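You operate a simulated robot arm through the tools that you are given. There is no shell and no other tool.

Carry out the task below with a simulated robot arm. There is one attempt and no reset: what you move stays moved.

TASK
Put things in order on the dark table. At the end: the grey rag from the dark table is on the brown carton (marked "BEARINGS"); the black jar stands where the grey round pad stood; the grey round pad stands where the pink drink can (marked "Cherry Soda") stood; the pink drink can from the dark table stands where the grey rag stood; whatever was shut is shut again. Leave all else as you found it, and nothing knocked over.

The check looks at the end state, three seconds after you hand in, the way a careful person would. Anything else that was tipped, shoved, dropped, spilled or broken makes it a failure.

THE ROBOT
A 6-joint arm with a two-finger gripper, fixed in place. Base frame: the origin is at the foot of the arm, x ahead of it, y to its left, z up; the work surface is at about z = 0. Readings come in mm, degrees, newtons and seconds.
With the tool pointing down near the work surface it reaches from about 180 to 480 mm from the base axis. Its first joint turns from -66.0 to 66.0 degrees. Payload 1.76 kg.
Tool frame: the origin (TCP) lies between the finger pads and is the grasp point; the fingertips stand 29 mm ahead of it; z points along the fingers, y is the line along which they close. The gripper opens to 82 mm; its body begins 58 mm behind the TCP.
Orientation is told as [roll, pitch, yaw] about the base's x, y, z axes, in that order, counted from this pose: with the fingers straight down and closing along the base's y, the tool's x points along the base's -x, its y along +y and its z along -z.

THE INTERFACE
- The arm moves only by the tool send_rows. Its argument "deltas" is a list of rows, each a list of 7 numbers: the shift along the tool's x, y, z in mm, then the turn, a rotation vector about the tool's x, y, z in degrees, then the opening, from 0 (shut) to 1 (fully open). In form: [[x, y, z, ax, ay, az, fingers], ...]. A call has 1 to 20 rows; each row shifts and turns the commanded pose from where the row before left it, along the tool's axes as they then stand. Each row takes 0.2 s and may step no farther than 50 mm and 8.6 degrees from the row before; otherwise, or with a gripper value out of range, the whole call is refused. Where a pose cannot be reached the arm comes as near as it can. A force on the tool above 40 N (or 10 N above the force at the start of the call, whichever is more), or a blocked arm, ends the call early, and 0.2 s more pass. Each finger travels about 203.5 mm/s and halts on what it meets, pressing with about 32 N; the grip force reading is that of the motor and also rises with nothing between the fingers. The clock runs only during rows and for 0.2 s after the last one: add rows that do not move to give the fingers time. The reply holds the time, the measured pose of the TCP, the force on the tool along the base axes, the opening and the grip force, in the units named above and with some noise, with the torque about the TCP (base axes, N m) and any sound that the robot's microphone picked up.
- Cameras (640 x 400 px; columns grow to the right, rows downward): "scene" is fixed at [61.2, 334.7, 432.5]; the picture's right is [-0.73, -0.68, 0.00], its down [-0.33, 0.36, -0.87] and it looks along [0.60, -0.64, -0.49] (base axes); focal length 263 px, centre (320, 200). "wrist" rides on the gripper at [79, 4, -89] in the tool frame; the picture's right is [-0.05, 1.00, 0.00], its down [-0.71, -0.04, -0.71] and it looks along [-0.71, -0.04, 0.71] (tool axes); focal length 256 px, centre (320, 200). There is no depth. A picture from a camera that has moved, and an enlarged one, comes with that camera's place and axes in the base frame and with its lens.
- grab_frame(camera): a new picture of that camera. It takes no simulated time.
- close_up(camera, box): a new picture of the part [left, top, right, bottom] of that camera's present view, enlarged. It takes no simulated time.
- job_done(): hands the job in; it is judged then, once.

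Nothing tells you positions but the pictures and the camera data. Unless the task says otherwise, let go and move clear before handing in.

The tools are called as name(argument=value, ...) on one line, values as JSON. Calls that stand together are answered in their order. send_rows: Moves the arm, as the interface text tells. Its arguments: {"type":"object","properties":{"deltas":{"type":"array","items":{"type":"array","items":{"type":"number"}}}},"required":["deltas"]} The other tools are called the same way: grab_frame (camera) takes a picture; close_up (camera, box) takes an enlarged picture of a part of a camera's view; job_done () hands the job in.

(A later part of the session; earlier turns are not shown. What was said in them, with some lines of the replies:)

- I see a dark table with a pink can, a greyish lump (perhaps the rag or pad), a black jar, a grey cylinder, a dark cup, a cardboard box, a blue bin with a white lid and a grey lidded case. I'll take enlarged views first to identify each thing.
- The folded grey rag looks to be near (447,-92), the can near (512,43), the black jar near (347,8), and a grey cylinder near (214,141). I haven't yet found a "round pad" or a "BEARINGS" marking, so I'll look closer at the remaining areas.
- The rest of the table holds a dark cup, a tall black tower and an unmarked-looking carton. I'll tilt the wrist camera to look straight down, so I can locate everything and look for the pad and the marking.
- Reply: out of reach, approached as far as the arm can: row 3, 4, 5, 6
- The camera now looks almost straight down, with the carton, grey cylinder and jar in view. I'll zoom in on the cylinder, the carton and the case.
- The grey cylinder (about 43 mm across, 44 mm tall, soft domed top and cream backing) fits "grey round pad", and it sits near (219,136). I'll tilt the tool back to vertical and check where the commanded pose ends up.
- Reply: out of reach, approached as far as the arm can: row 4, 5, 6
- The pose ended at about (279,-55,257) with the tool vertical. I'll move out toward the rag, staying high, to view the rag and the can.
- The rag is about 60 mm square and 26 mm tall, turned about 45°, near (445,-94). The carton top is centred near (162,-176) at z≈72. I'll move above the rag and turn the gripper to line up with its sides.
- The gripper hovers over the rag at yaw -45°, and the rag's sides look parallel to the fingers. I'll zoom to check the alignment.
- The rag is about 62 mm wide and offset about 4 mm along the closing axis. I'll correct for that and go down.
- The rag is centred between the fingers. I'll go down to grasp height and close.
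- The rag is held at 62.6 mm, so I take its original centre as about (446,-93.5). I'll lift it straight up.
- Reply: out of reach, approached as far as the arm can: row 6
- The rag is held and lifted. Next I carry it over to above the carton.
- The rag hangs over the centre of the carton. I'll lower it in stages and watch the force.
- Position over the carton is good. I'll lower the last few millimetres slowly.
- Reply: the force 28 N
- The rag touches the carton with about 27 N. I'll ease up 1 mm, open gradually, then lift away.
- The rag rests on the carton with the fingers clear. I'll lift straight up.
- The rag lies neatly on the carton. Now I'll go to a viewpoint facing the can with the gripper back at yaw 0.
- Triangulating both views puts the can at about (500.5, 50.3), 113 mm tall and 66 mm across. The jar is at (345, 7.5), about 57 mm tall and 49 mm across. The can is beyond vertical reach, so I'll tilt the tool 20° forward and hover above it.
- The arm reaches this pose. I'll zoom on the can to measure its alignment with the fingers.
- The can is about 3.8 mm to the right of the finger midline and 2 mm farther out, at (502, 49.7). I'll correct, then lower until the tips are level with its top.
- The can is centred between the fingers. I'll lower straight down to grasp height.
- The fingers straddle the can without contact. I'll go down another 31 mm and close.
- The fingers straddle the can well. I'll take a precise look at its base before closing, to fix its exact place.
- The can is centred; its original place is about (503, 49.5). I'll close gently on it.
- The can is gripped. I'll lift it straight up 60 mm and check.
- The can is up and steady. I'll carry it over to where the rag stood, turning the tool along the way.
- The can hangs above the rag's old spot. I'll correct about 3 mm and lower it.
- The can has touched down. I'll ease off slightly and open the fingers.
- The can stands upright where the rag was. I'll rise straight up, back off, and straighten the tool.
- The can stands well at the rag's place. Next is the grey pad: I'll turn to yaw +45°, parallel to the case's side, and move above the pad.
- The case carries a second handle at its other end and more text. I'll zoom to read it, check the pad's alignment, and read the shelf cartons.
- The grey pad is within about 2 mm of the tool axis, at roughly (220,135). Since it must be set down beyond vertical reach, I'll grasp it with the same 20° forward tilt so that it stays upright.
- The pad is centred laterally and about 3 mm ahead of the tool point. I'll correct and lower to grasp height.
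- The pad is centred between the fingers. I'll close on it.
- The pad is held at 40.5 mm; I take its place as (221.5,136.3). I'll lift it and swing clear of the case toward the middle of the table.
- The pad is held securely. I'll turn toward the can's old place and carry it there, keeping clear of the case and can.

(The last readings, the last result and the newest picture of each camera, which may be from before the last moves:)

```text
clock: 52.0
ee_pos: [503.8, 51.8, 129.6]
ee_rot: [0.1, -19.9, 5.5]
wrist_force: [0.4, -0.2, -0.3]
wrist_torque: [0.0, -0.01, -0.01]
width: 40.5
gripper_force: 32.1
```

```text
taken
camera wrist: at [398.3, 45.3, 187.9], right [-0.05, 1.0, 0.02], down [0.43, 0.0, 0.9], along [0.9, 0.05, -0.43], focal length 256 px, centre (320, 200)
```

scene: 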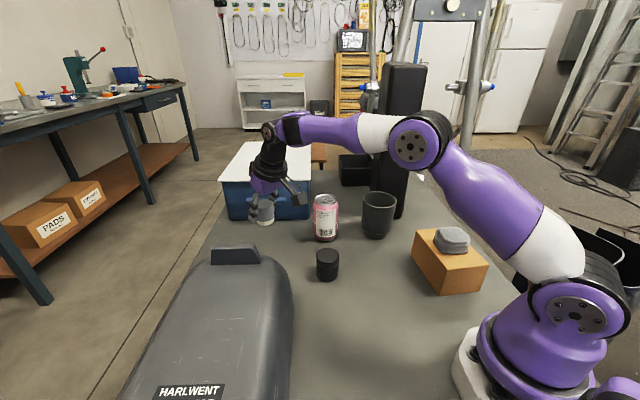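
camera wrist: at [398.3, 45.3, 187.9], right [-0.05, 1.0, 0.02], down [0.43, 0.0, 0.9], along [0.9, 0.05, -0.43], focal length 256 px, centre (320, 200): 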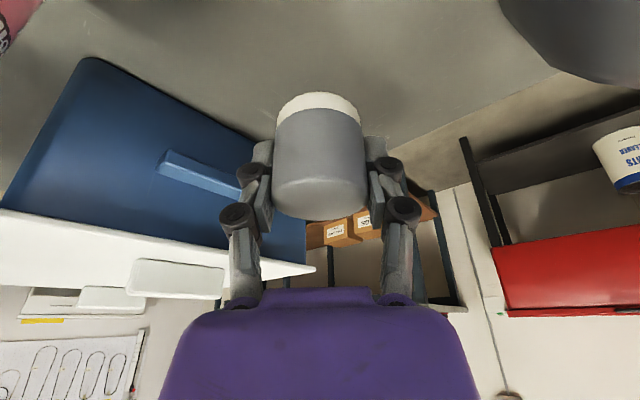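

send_rows(deltas=[[0, -2.1, 0, 0, 0, 0, 0.42], [10.26, 0, 28.2, 0, 0, 0, 0.42], [10.26, 0, 28.2, 0, 0, 0, 0.42], [6.84, 0, 18.8, 0, 0, 0, 0.42], [2.05, 0, 5.64, 0, 0, 0, 0.42], [0, 0, 0, 0, 0, 0, 0.42]])

grab_frame(camera="wrist")

close_up(camera="scene", box=[210, 150, 330, 270])

```text
clock: 53.4
ee_pos: [504.5, 48.8, 45.6]
ee_rot: [0.0, -19.8, 5.6]
wrist_force: [0.6, -0.7, 0.4]
wrist_torque: [0.02, 0.01, 0.01]
width: 40.6
gripper_force: 32.4
```

```text
taken
camera wrist: at [399.1, 43.3, 102.3], right [-0.05, 1.0, 0.02], down [0.42, 0.0, 0.91], along [0.9, 0.05, -0.42], focal length 256 px, centre (320, 200)
```

wrist: 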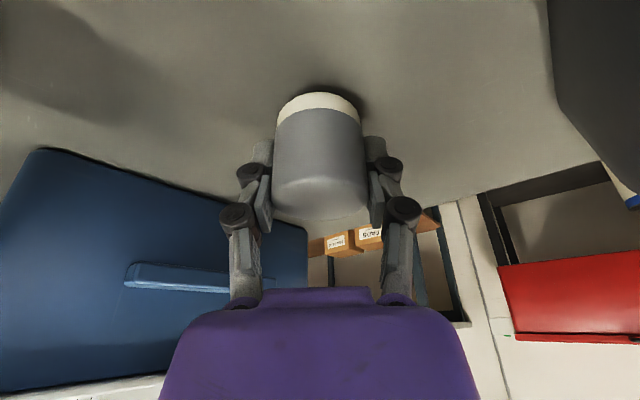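

```text
3.33 times, centred on (270, 210) of scene
camera zoom: at [61.2, 334.7, 432.5], right [-0.73, -0.68, 0.0], down [-0.33, 0.36, -0.87], along [0.6, -0.64, -0.49], focal length 876 px, centre (487, 167)
```

zoom: 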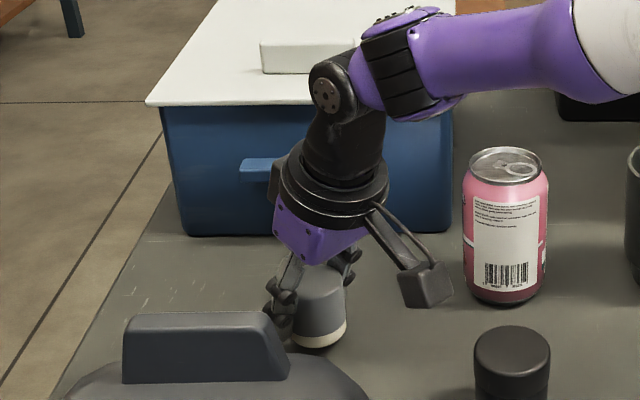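

send_rows(deltas=[[1.37, 0, 3.76, 0, 0, 0, 0.42], [0.68, 0, 1.88, 0, 0, 0, 0.42], [0, 0, 0, 0, 0, 0, 0.42]])

```text
clock: 54.2
ee_pos: [504.4, 48.7, 38.7]
ee_rot: [0.0, -19.7, 5.6]
wrist_force: [0.4, 0.0, -0.1]
wrist_torque: [0.0, -0.01, 0.01]
width: 40.7
gripper_force: 31.9
```

send_rows(deltas=[[0.51, 0, 1.41, 0, 0, 0, 0.42], [0, 0, 0, 0, 0, 0, 0.42]])

close_up(camera="scene", box=[240, 200, 300, 260])

grab_frame(camera="wrist")

```text
clock: 54.8
ee_pos: [503.2, 49.0, 36.2]
ee_rot: [0.0, -20.0, 5.7]
wrist_force: [0.7, 0.9, -0.5]
wrist_torque: [-0.01, 0.0, -0.01]
width: 40.6
gripper_force: 32.1
```

```text
6.67 times, centred on (270, 230) of scene
camera zoom: at [61.2, 334.7, 432.5], right [-0.73, -0.68, 0.0], down [-0.33, 0.36, -0.87], along [0.6, -0.64, -0.49], focal length 1752 px, centre (653, 0)
```

zoom: 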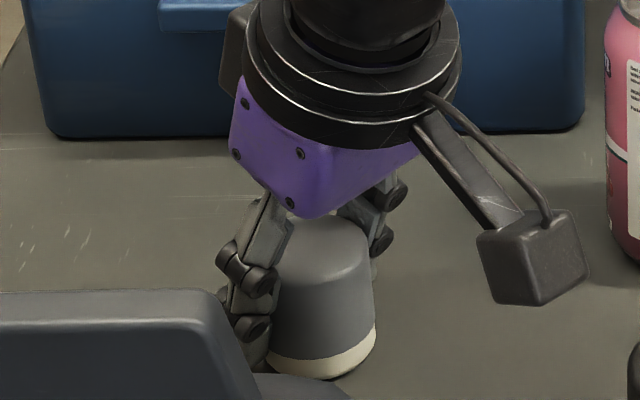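

```text
taken
camera wrist: at [398.5, 43.2, 94.1], right [-0.05, 1.0, 0.02], down [0.43, 0.0, 0.91], along [0.9, 0.05, -0.42], focal length 256 px, centre (320, 200)
```

wrist: 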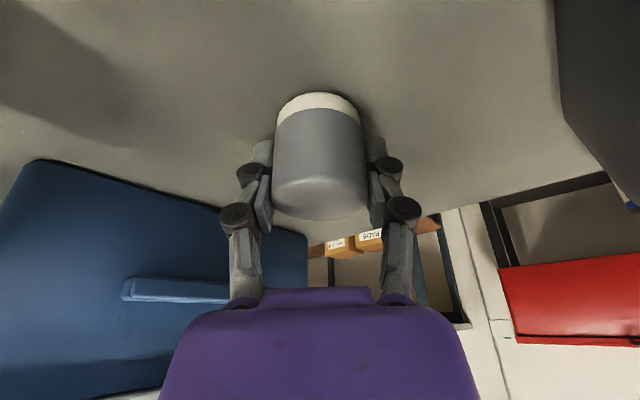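

send_rows(deltas=[[0.34, 0, 0.94, 0, 0, 0, 0.42], [0, 0, 0, 0, 0, 0, 0.42]])

```text
clock: 55.4
ee_pos: [504.5, 48.0, 35.6]
ee_rot: [-0.1, -19.9, 5.6]
wrist_force: [-0.4, -0.1, 0.0]
wrist_torque: [-0.01, 0.01, 0.0]
width: 40.5
gripper_force: 32.4
```

send_rows(deltas=[[0.24, 0, 0.66, 0, 0, 0, 0.42], [0, 0, 0, 0, 0, 0, 0.42]])

```text
clock: 56.0
ee_pos: [504.4, 49.7, 35.0]
ee_rot: [0.0, -20.0, 5.7]
wrist_force: [-1.4, -0.5, 6.8]
wrist_torque: [-0.01, 0.05, -0.03]
width: 40.8
gripper_force: 31.9
```

The pad touches the table. I'll open the fingers gradually.

send_rows(deltas=[[0, 0, 0, 0, 0, 0, 0.48], [0, 0, 0, 0, 0, 0, 0.52], [0, 0, 0, 0, 0, 0, 0.58], [0, 0, 0, 0, 0, 0, 0.66], [0, 0, 0, 0, 0, 0, 0.74], [0, 0, 0, 0, 0, 0, 0.74]])

grab_frame(camera="wrist")

close_up(camera="scene", box=[210, 170, 330, 270])

```text
clock: 57.4
ee_pos: [504.4, 49.2, 34.7]
ee_rot: [0.0, -19.9, 5.5]
wrist_force: [0.5, -0.1, 0.3]
wrist_torque: [0.01, -0.03, -0.01]
width: 60.6
gripper_force: 0.1
```

```text
taken
camera wrist: at [398.6, 42.8, 92.8], right [-0.05, 1.0, 0.02], down [0.42, 0.0, 0.91], along [0.9, 0.05, -0.42], focal length 256 px, centre (320, 200)
```

wrist: 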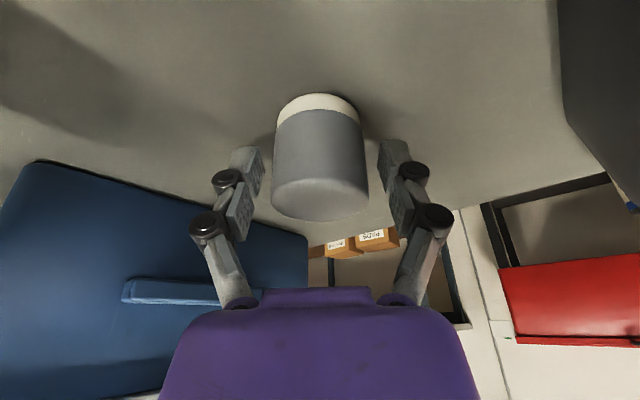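

```text
4.00 times, centred on (270, 220) of scene
camera zoom: at [61.2, 334.7, 432.5], right [-0.73, -0.68, 0.0], down [-0.33, 0.36, -0.87], along [0.6, -0.64, -0.49], focal length 1051 px, centre (520, 120)
```

zoom: 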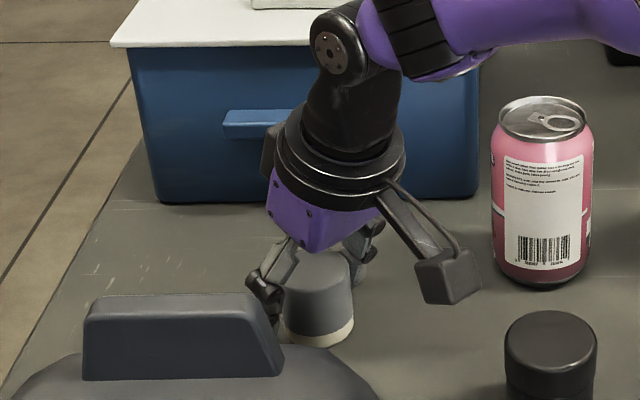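

The pad now stands at the can's old place. I'll rise straight up and move over the black jar.

send_rows(deltas=[[-3.42, 0, -9.4, 0, 0, 0, 0.74], [-8.55, 0, -23.5, 0, 0, 0, 0.74], [-10.26, 0, -28.2, 0, 0, 0, 0.74], [-11.97, 0, -32.9, 0, 0, 0, 0.74], [30.4, -5.2, -11.0, 0, 0, 0, 0.9], [30.4, -5.2, -11.0, 0, 0, 0, 1], [30.4, -5.2, -11.0, 0, 0, 0, 1], [30.4, -5.2, -11.0, 0, 0, 0, 1], [30.4, -5.2, -11.0, 0, 0, 0, 1], [0, 0, 0, 0, 0, 0, 1], [0, 0, 0, 0, 0, 0, 1]])

grab_frame(camera="scene")

grab_frame(camera="wrist")

```text
clock: 59.8
ee_pos: [345.4, 7.6, 136.2]
ee_rot: [0.0, -19.9, 5.7]
wrist_force: [-0.4, 0.2, 0.7]
wrist_torque: [0.01, -0.03, -0.03]
width: 82.1
gripper_force: 0.1
```

```text
taken
```

scene: 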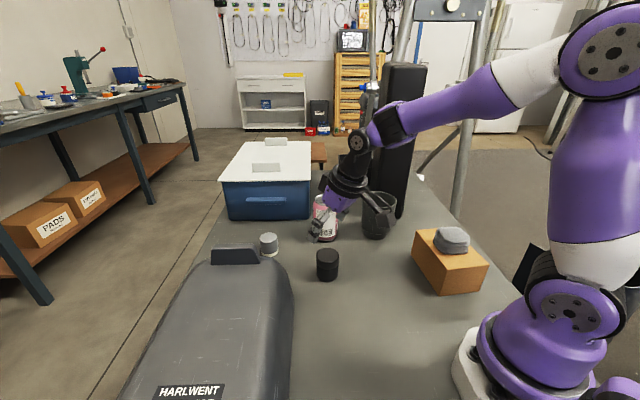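

```text
taken
camera wrist: at [240.3, 1.4, 193.8], right [-0.05, 1.0, 0.02], down [0.42, 0.0, 0.91], along [0.9, 0.05, -0.42], focal length 256 px, centre (320, 200)
```

wrist: 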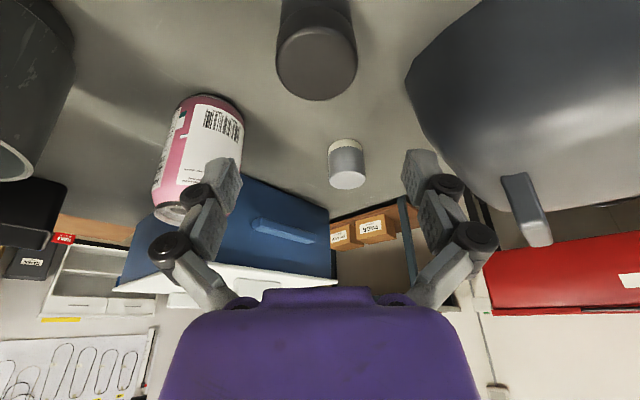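

The pad stands at the can's spot. Now I'll check the jar's alignment under the fingers.

close_up(camera="wrist", box=[260, 0, 376, 110])

close_up(camera="scene", box=[240, 180, 360, 290])

```text
3.64 times, centred on (318, 55) of wrist
camera zoom: at [240.3, 1.4, 193.8], right [-0.05, 1.0, 0.02], down [0.42, 0.0, 0.91], along [0.9, 0.05, -0.42], focal length 931 px, centre (327, 727)
```

zoom: 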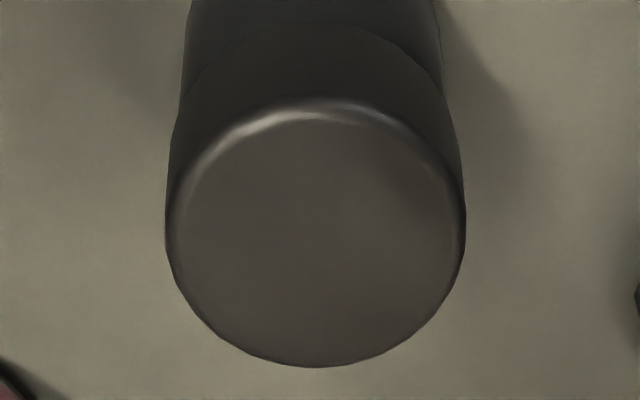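

```text
3.64 times, centred on (300, 235) of scene
camera zoom: at [61.2, 334.7, 432.5], right [-0.73, -0.68, 0.0], down [-0.33, 0.36, -0.87], along [0.6, -0.64, -0.49], focal length 956 px, centre (393, 73)
```

zoom: 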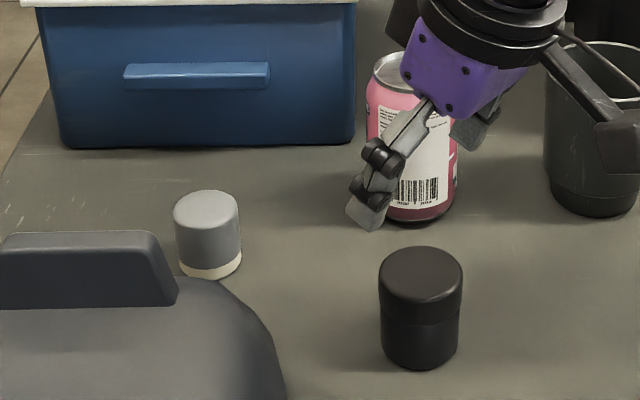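

The jar is nearly centred, about 2 mm ahead. I'll correct and lower to grip its upper part.

send_rows(deltas=[[-1.7, -0.5, 0.6, 0, 0, 0, 1], [9.58, 0, 26.3, 0, 0, 0, 1], [9.58, 0, 26.3, 0, 0, 0, 1], [6.84, 0, 18.8, 0, 0, 0, 1], [3.08, 0, 8.46, 0, 0, 0, 1], [0, 0, 0, 0, 0, 0, 1]])

grab_frame(camera="wrist")

close_up(camera="scene", box=[280, 190, 420, 300])

```text
clock: 61.2
ee_pos: [346.7, 7.4, 50.2]
ee_rot: [0.0, -19.9, 5.6]
wrist_force: [-0.3, -0.3, 1.2]
wrist_torque: [0.03, 0.0, 0.0]
width: 82.2
gripper_force: 0.1
```

```text
taken
camera wrist: at [242.4, 0.4, 108.5], right [-0.05, 1.0, 0.02], down [0.43, 0.0, 0.91], along [0.9, 0.05, -0.42], focal length 256 px, centre (320, 200)
```

wrist: 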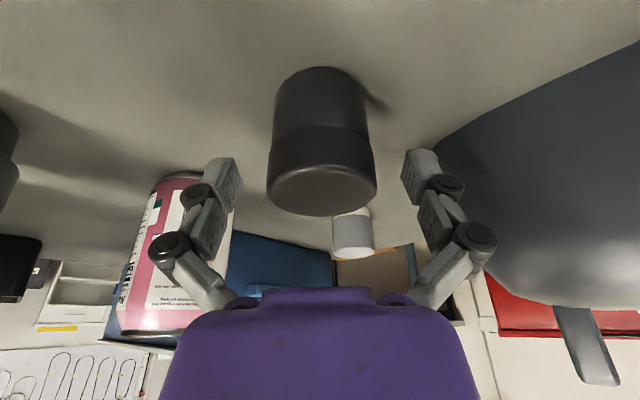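

```text
3.64 times, centred on (350, 245) of scene
camera zoom: at [61.2, 334.7, 432.5], right [-0.73, -0.68, 0.0], down [-0.33, 0.36, -0.87], along [0.6, -0.64, -0.49], focal length 956 px, centre (211, 36)
```

zoom: 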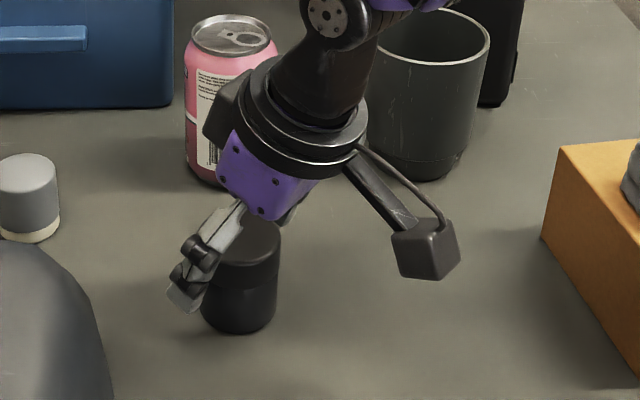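

The jar is centred. I'll close on it.

send_rows(deltas=[[0, 0, 0, 0, 0, 0, 0.8], [0, 0, 0, 0, 0, 0, 0.65], [0, 0, 0, 0, 0, 0, 0.55], [0, 0, 0, 0, 0, 0, 0.5], [0, 0, 0, 0, 0, 0, 0.5]])

grab_frame(camera="wrist")

```text
clock: 62.4
ee_pos: [348.3, 5.9, 51.3]
ee_rot: [0.1, -19.9, 5.7]
wrist_force: [-2.0, 0.8, 5.9]
wrist_torque: [0.07, 0.14, 0.03]
width: 47.8
gripper_force: 32.6
```

```text
taken
camera wrist: at [242.5, 0.4, 108.8], right [-0.05, 1.0, 0.02], down [0.42, 0.0, 0.91], along [0.9, 0.05, -0.42], focal length 256 px, centre (320, 200)
```

wrist: 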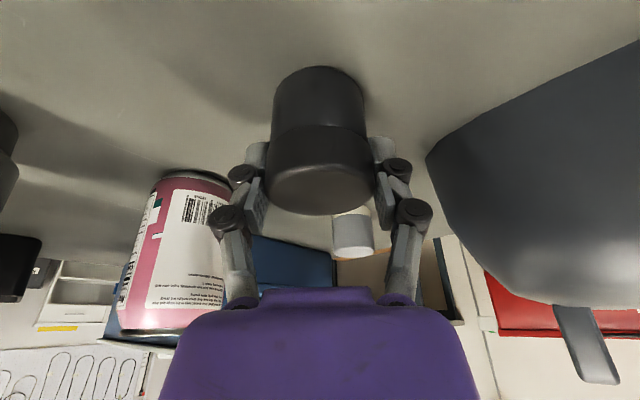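

The jar is held at 47.8 mm. I'll lift it, turn to the pose used for the pad, and carry it to the pad's old place.

send_rows(deltas=[[-3.42, 0, -9.4, 0, 0, 0, 0.5], [-8.55, 0, -23.5, 0, 0, 0, 0.5], [-8.55, 0, -23.5, 0, 0, 0, 0.5], [-8.55, 0, -23.5, 0, 0, 0, 0.5], [0, 0, 0, -2.69, 0, -7.39, 0.5], [0, 0, 0, -2.69, 0, -7.39, 0.5], [0, 0, 0, -2.69, 0, -7.39, 0.5], [0, 0, 0, -2.69, 0, -7.39, 0.5], [0, 0, 0, -2.69, 0, -7.39, 0.5], [0, 0, 0, 0, 0, 0, 0.5]])

grab_frame(camera="scene")

grab_frame(camera="wrist")

```text
clock: 64.6
ee_pos: [347.1, 7.7, 134.9]
ee_rot: [0.2, -19.9, 45.0]
wrist_force: [-0.9, 0.3, 0.0]
wrist_torque: [-0.01, -0.06, 0.01]
width: 48.0
gripper_force: 31.9
```

```text
taken
```

scene: 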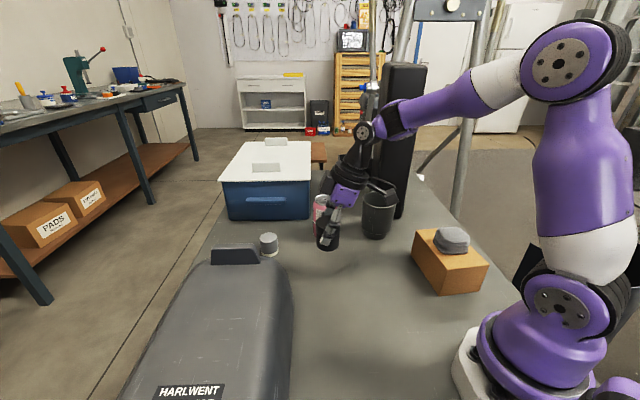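

```text
taken
camera wrist: at [270.5, -63.9, 192.1], right [-0.67, 0.74, 0.02], down [0.33, 0.27, 0.91], along [0.67, 0.61, -0.42], focal length 256 px, centre (320, 200)
```

wrist: 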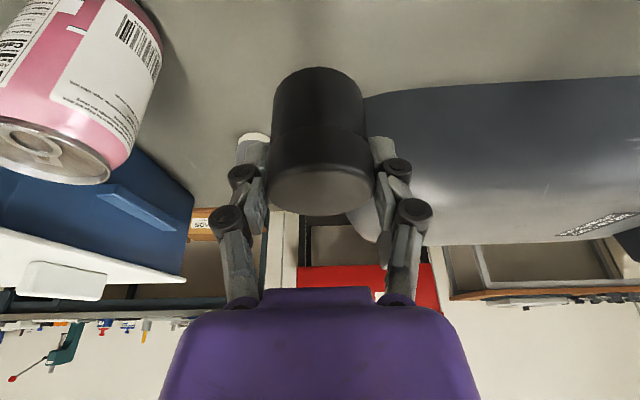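

send_rows(deltas=[[-0.3, 36.06, 0.11, 0, 0, 0, 0.5], [-0.3, 36.06, 0.11, 0, 0, 0, 0.5], [-0.3, 36.06, 0.11, 0, 0, 0, 0.5], [-0.3, 36.06, 0.11, 0, 0, 0, 0.5], [-0.3, 36.06, 0.11, 0, 0, 0, 0.5], [0, 0, 0, 0, 0, 0, 0.5], [0, 0, 0, 0, 0, 0, 0.5]])

grab_frame(camera="scene")

grab_frame(camera="wrist")

```text
clock: 66.2
ee_pos: [221.5, 137.6, 132.4]
ee_rot: [0.0, -20.0, 45.0]
wrist_force: [0.9, 0.1, -0.8]
wrist_torque: [-0.02, 0.03, 0.0]
width: 47.8
gripper_force: 31.7
```

```text
taken
```

scene: 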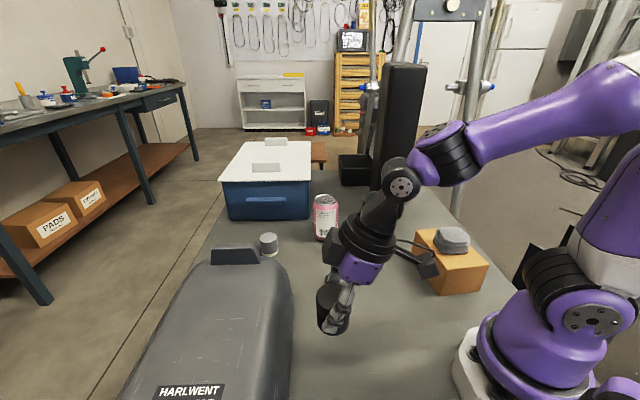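

```text
taken
camera wrist: at [144.4, 65.3, 191.1], right [-0.67, 0.74, 0.02], down [0.33, 0.27, 0.91], along [0.67, 0.61, -0.42], focal length 256 px, centre (320, 200)
```

wrist: 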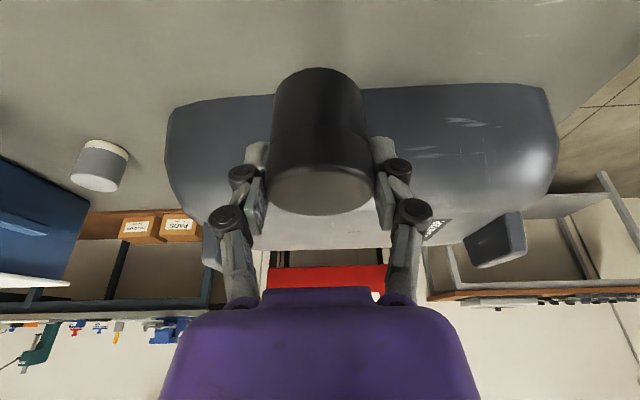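

The jar is above the pad's old place. I'll lower it.

send_rows(deltas=[[9.58, 0, 26.3, 0, 0, 0, 0.5], [9.58, 0, 26.3, 0, 0, 0, 0.5], [6.16, 0, 16.9, 0, 0, 0, 0.5], [1.2, 0, 3.3, 0, 0, 0, 0.5], [0, 0, 0, 0, 0, 0, 0.5]])

grab_frame(camera="wrist")

close_up(camera="scene", box=[270, 250, 470, 400])

```text
clock: 67.4
ee_pos: [220.8, 135.8, 55.9]
ee_rot: [0.0, -19.9, 44.9]
wrist_force: [0.1, 0.6, -0.8]
wrist_torque: [-0.01, -0.03, -0.05]
width: 48.3
gripper_force: 31.7
```

```text
taken
camera wrist: at [143.9, 64.9, 113.8], right [-0.67, 0.74, 0.02], down [0.33, 0.27, 0.91], along [0.67, 0.61, -0.42], focal length 256 px, centre (320, 200)
```

wrist: 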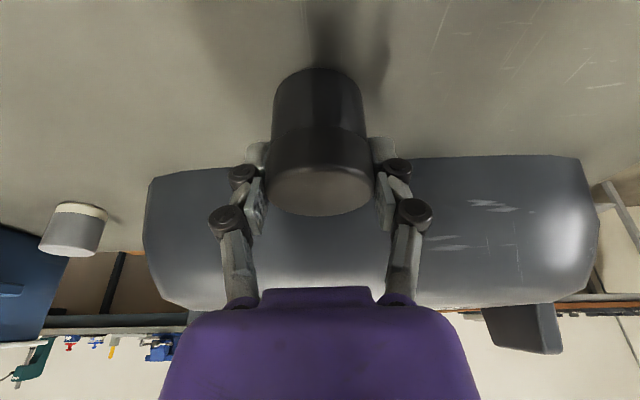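

```text
2.67 times, centred on (370, 325) of scene
camera zoom: at [61.2, 334.7, 432.5], right [-0.73, -0.68, 0.0], down [-0.33, 0.36, -0.87], along [0.6, -0.64, -0.49], focal length 701 px, centre (187, -133)
```

zoom: 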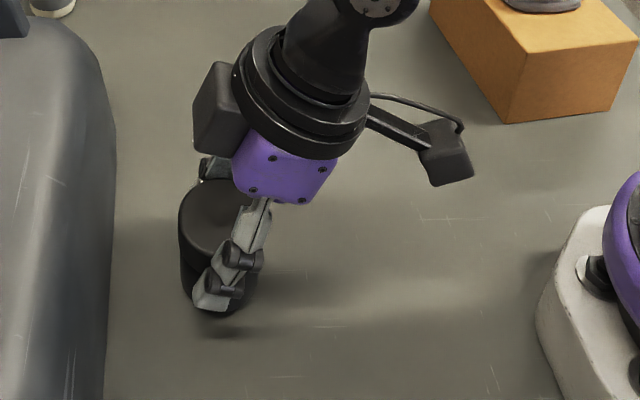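

send_rows(deltas=[[1.03, 0, 2.82, 0, 0, 0, 0.5], [0.34, 0, 0.94, 0, 0, 0, 0.5], [0, 0, 0, 0, 0, 0, 0.5]])

```text
clock: 68.2
ee_pos: [220.7, 137.8, 53.4]
ee_rot: [0.1, -19.9, 44.9]
wrist_force: [0.0, 0.9, -0.4]
wrist_torque: [0.0, 0.02, 0.01]
width: 47.9
gripper_force: 32.2
```

send_rows(deltas=[[0.34, 0, 0.94, 0, 0, 0, 0.5], [0, 0, 0, 0, 0, 0, 0.5]])

```text
clock: 68.8
ee_pos: [220.3, 136.9, 52.9]
ee_rot: [0.1, -19.8, 44.8]
wrist_force: [0.8, 0.1, -0.9]
wrist_torque: [-0.03, 0.01, -0.02]
width: 48.1
gripper_force: 32.3
```

send_rows(deltas=[[0.34, 0, 0.94, 0, 0, 0, 0.5], [0, 0, 0, 0, 0, 0, 0.5]])

grab_frame(camera="wrist")

```text
clock: 69.4
ee_pos: [219.8, 136.4, 51.0]
ee_rot: [0.1, -19.9, 44.8]
wrist_force: [0.2, -1.1, -1.3]
wrist_torque: [0.03, -0.05, 0.0]
width: 47.9
gripper_force: 32.4
```

```text
taken
camera wrist: at [143.3, 64.9, 109.2], right [-0.67, 0.74, 0.02], down [0.33, 0.27, 0.91], along [0.67, 0.61, -0.42], focal length 256 px, centre (320, 200)
```

wrist: 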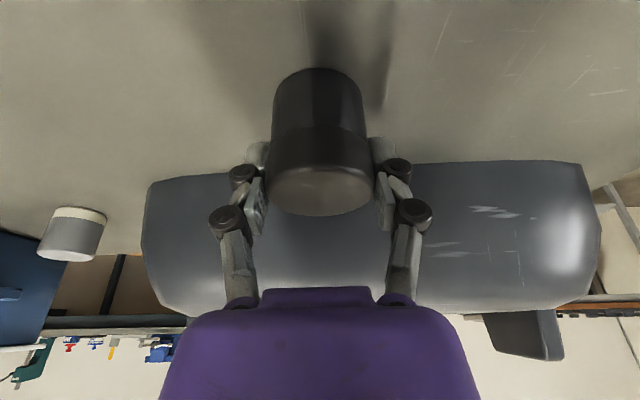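

send_rows(deltas=[[-0.7, 0, 0.6, 0, 0, 0, 0.5], [0, 0, 0, 0, 0, 0, 0.5]])

```text
clock: 70.0
ee_pos: [222.9, 138.3, 50.7]
ee_rot: [0.0, -19.9, 44.9]
wrist_force: [-0.5, -0.2, -0.8]
wrist_torque: [0.02, 0.0, 0.03]
width: 48.0
gripper_force: 32.0
```

send_rows(deltas=[[0.24, 0, 0.66, 0, 0, 0, 0.5], [0, 0, 0, 0, 0, 0, 0.5]])

```text
clock: 70.6
ee_pos: [222.4, 137.8, 49.9]
ee_rot: [0.0, -20.1, 44.9]
wrist_force: [-4.7, -2.8, 21.3]
wrist_torque: [-0.14, 0.29, 0.0]
width: 48.2
gripper_force: 32.1
```

The jar is down. I'll ease off and open gradually.

send_rows(deltas=[[-0.14, 0, -0.38, 0, 0, 0, 0.5], [0, 0, 0, 0, 0, 0, 0.57], [0, 0, 0, 0, 0, 0, 0.62], [0, 0, 0, 0, 0, 0, 0.7], [0, 0, 0, 0, 0, 0, 0.8], [0, 0, 0, 0, 0, 0, 0.9], [0, 0, 0, 0, 0, 0, 0.9]])

grab_frame(camera="wrist")

close_up(camera="scene", box=[270, 250, 470, 400])

```text
clock: 72.2
ee_pos: [222.0, 137.4, 50.2]
ee_rot: [0.2, -19.9, 44.8]
wrist_force: [0.2, -0.8, -0.4]
wrist_torque: [0.0, 0.01, 0.01]
width: 73.8
gripper_force: 0.0
```

```text
taken
camera wrist: at [144.2, 65.6, 108.6], right [-0.67, 0.74, 0.02], down [0.33, 0.27, 0.91], along [0.67, 0.61, -0.42], focal length 256 px, centre (320, 200)
```

wrist: 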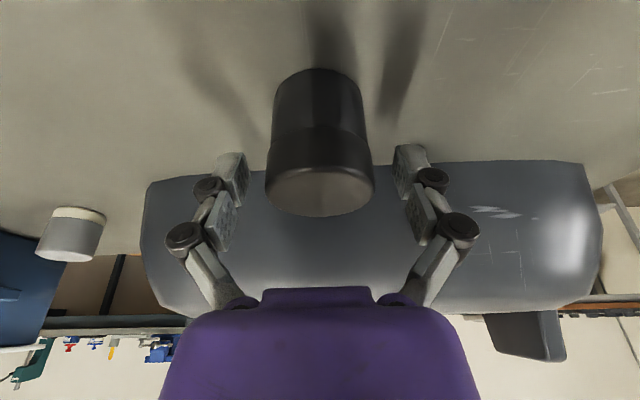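

```text
2.67 times, centred on (370, 325) of scene
camera zoom: at [61.2, 334.7, 432.5], right [-0.73, -0.68, 0.0], down [-0.33, 0.36, -0.87], along [0.6, -0.64, -0.49], focal length 701 px, centre (187, -133)
```

zoom: 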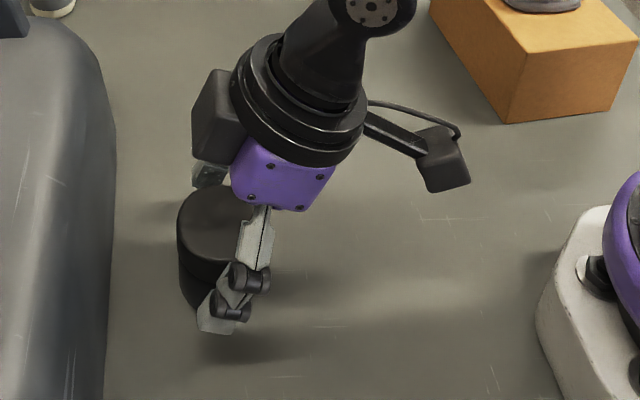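

The jar stands free at the pad's old place. I'll rise straight up, swing to the middle of the table, and inspect the result.

send_rows(deltas=[[-5.13, 0, -14.1, 0, 0, 0, 0.9], [-10.26, 0, -28.2, 0, 0, 0, 0.9], [-10.26, 0, -28.2, 0, 0, 0, 0.9], [-10.26, 0, -28.2, 0, 0, 0, 0.9], [0, -35, 0, 0, 0, 0, 0.9], [0, -35, 0, 0, 0, 0, 0.9], [0, -35, 0, 0, 0, 0, 0.9], [0, -35, 0, 0, 0, 0, 0.9], [0, 0, 0, 0, 6.7, 0, 0.9], [0, 0, 0, 0, 6.7, 0, 0.9], [0, 0, 0, 0, 6.6, 0, 0.9], [0, 0, 0, 0, 0, 0, 0.9]])

grab_frame(camera="scene")

grab_frame(camera="wrist")

```text
clock: 74.8
ee_pos: [322.4, 38.5, 155.6]
ee_rot: [0.1, 0.1, 44.8]
wrist_force: [0.4, 0.3, 0.6]
wrist_torque: [0.01, 0.04, 0.0]
width: 73.8
gripper_force: 0.1
```

```text
taken
```

scene: 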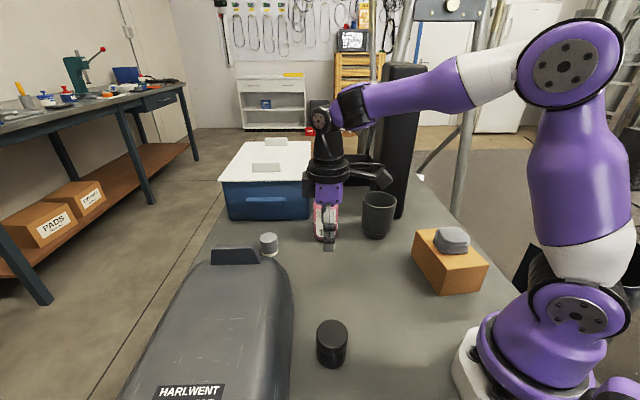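

```text
taken
camera wrist: at [262.6, -15.2, 246.2], right [-0.67, 0.74, 0.0], down [0.53, 0.47, 0.71], along [0.52, 0.47, -0.71], focal length 256 px, centre (320, 200)
```

wrist: 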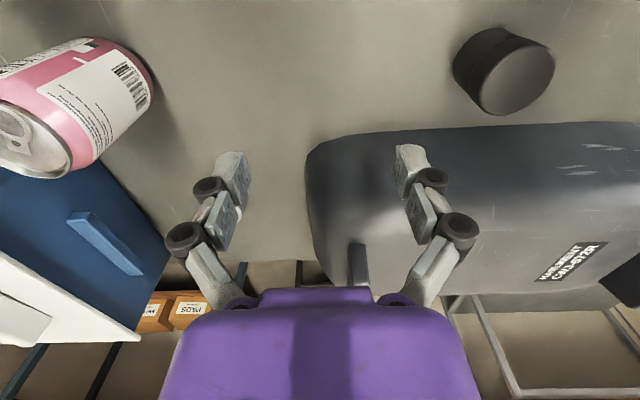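

I'll return to roughly the starting pose so the whole table is visible for a final check.

send_rows(deltas=[[0, 0, -40, 0, 0, 0, 0.9], [0, 0, -40, 0, 0, 0, 0.9], [0, 0, 0, 0, 0, 7.5, 0.9], [0, 0, 0, 0, 0, 7.5, 0.9], [0, 0, 0, 0, 0, 7.5, 0.9], [0, 0, 0, 0, 0, 7.5, 0.9], [0, 0, 0, 0, 0, 7.5, 0.9], [0, 0, 0, 0, 0, 7.3, 0.9], [8, -35, -5, 0, 0, 0, 1], [8, -35, -5, 0, 0, 0, 1], [8, -33, -5, 0, 0, 0, 1], [0, 0, 0, 0, 0, 0, 1], [0, 0, 0, 0, 0, 0, 1]])

grab_frame(camera="scene")

grab_frame(camera="wrist")

close_up(camera="scene", box=[220, 180, 420, 305])

close_up(camera="scene", box=[280, 220, 520, 380])

```text
clock: 77.6
ee_pos: [297.7, -65.5, 249.5]
ee_rot: [0.1, 0.1, 0.1]
wrist_force: [-0.6, 0.3, 0.2]
wrist_torque: [0.0, 0.02, -0.02]
width: 81.8
gripper_force: 0.0
```

```text
taken
```

scene: 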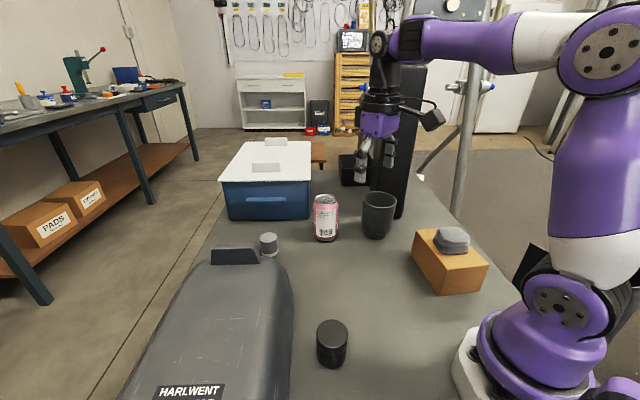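

```text
taken
camera wrist: at [218.3, -61.7, 339.6], right [0.05, 1.0, 0.0], down [0.71, -0.04, 0.71], along [0.7, -0.04, -0.71], focal length 256 px, centre (320, 200)
```

wrist: 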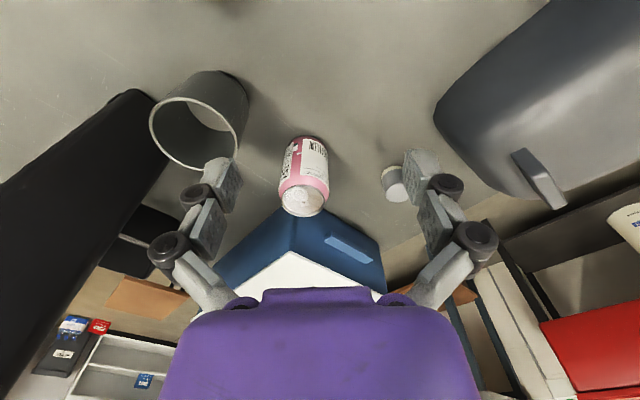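

```text
3.20 times, centred on (320, 242) of scene
camera zoom: at [61.2, 334.6, 432.5], right [-0.73, -0.68, 0.0], down [-0.33, 0.36, -0.87], along [0.6, -0.64, -0.49], focal length 841 px, centre (320, 64)
```

zoom: 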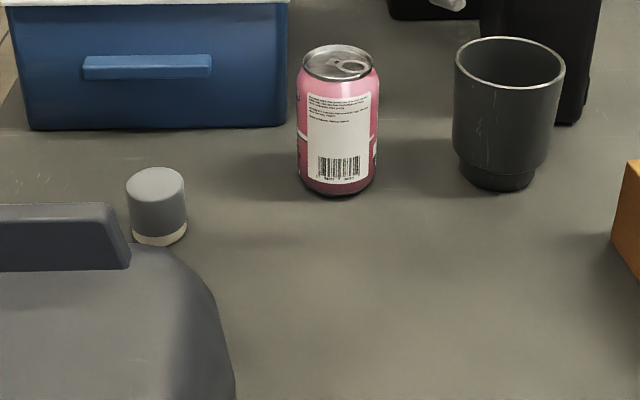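

```text
2.50 times, centred on (400, 300) of scene
camera zoom: at [61.2, 334.6, 432.5], right [-0.73, -0.68, 0.0], down [-0.33, 0.36, -0.87], along [0.6, -0.64, -0.49], focal length 657 px, centre (120, -50)
```

zoom: 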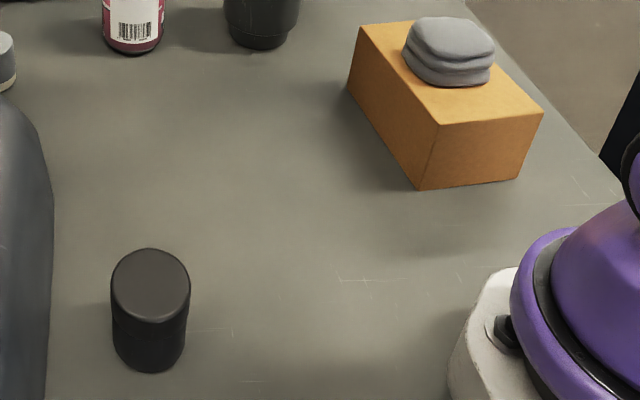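

Everything appears in order. The rag lies on the carton, the can stands at the rag's place, and the pad at the can's place. The jar stands at the pad's place, and the bin, case, cup and carton look undisturbed. I never saw the "BEARINGS" marking itself, but this is the only carton on the table. The gripper is empty and clear, so I'm handing in.

job_done()

```text
The job is handed in.
```

I moved all four things to their new places and handed the job in. In the last pictures they all stand upright, and nothing else appears moved or tipped.

- **Grey rag:** it lies on top of the brown carton, near its centre.
- **Pink can:** it stands where the rag was, to within a few millimetres.
- **Grey pad:** it stands where the can was, to within a couple of millimetres.
- **Black jar:** it stands where the pad was, to within a few millimetres.
- **Shut things:** I opened nothing, so the bin and the case are still shut.

I relied on two identifications I could not fully confirm:

- **Carton:** I never saw the word "BEARINGS", because no side of it I could see had a marking. It is the only carton on the table; the two on the shelf read "PADS" and "END CAPS".
- **Pad:** I took it to be the grey cylinder with the cream base, about 43 mm across and 44 mm tall. It was the only small loose item left that fit.
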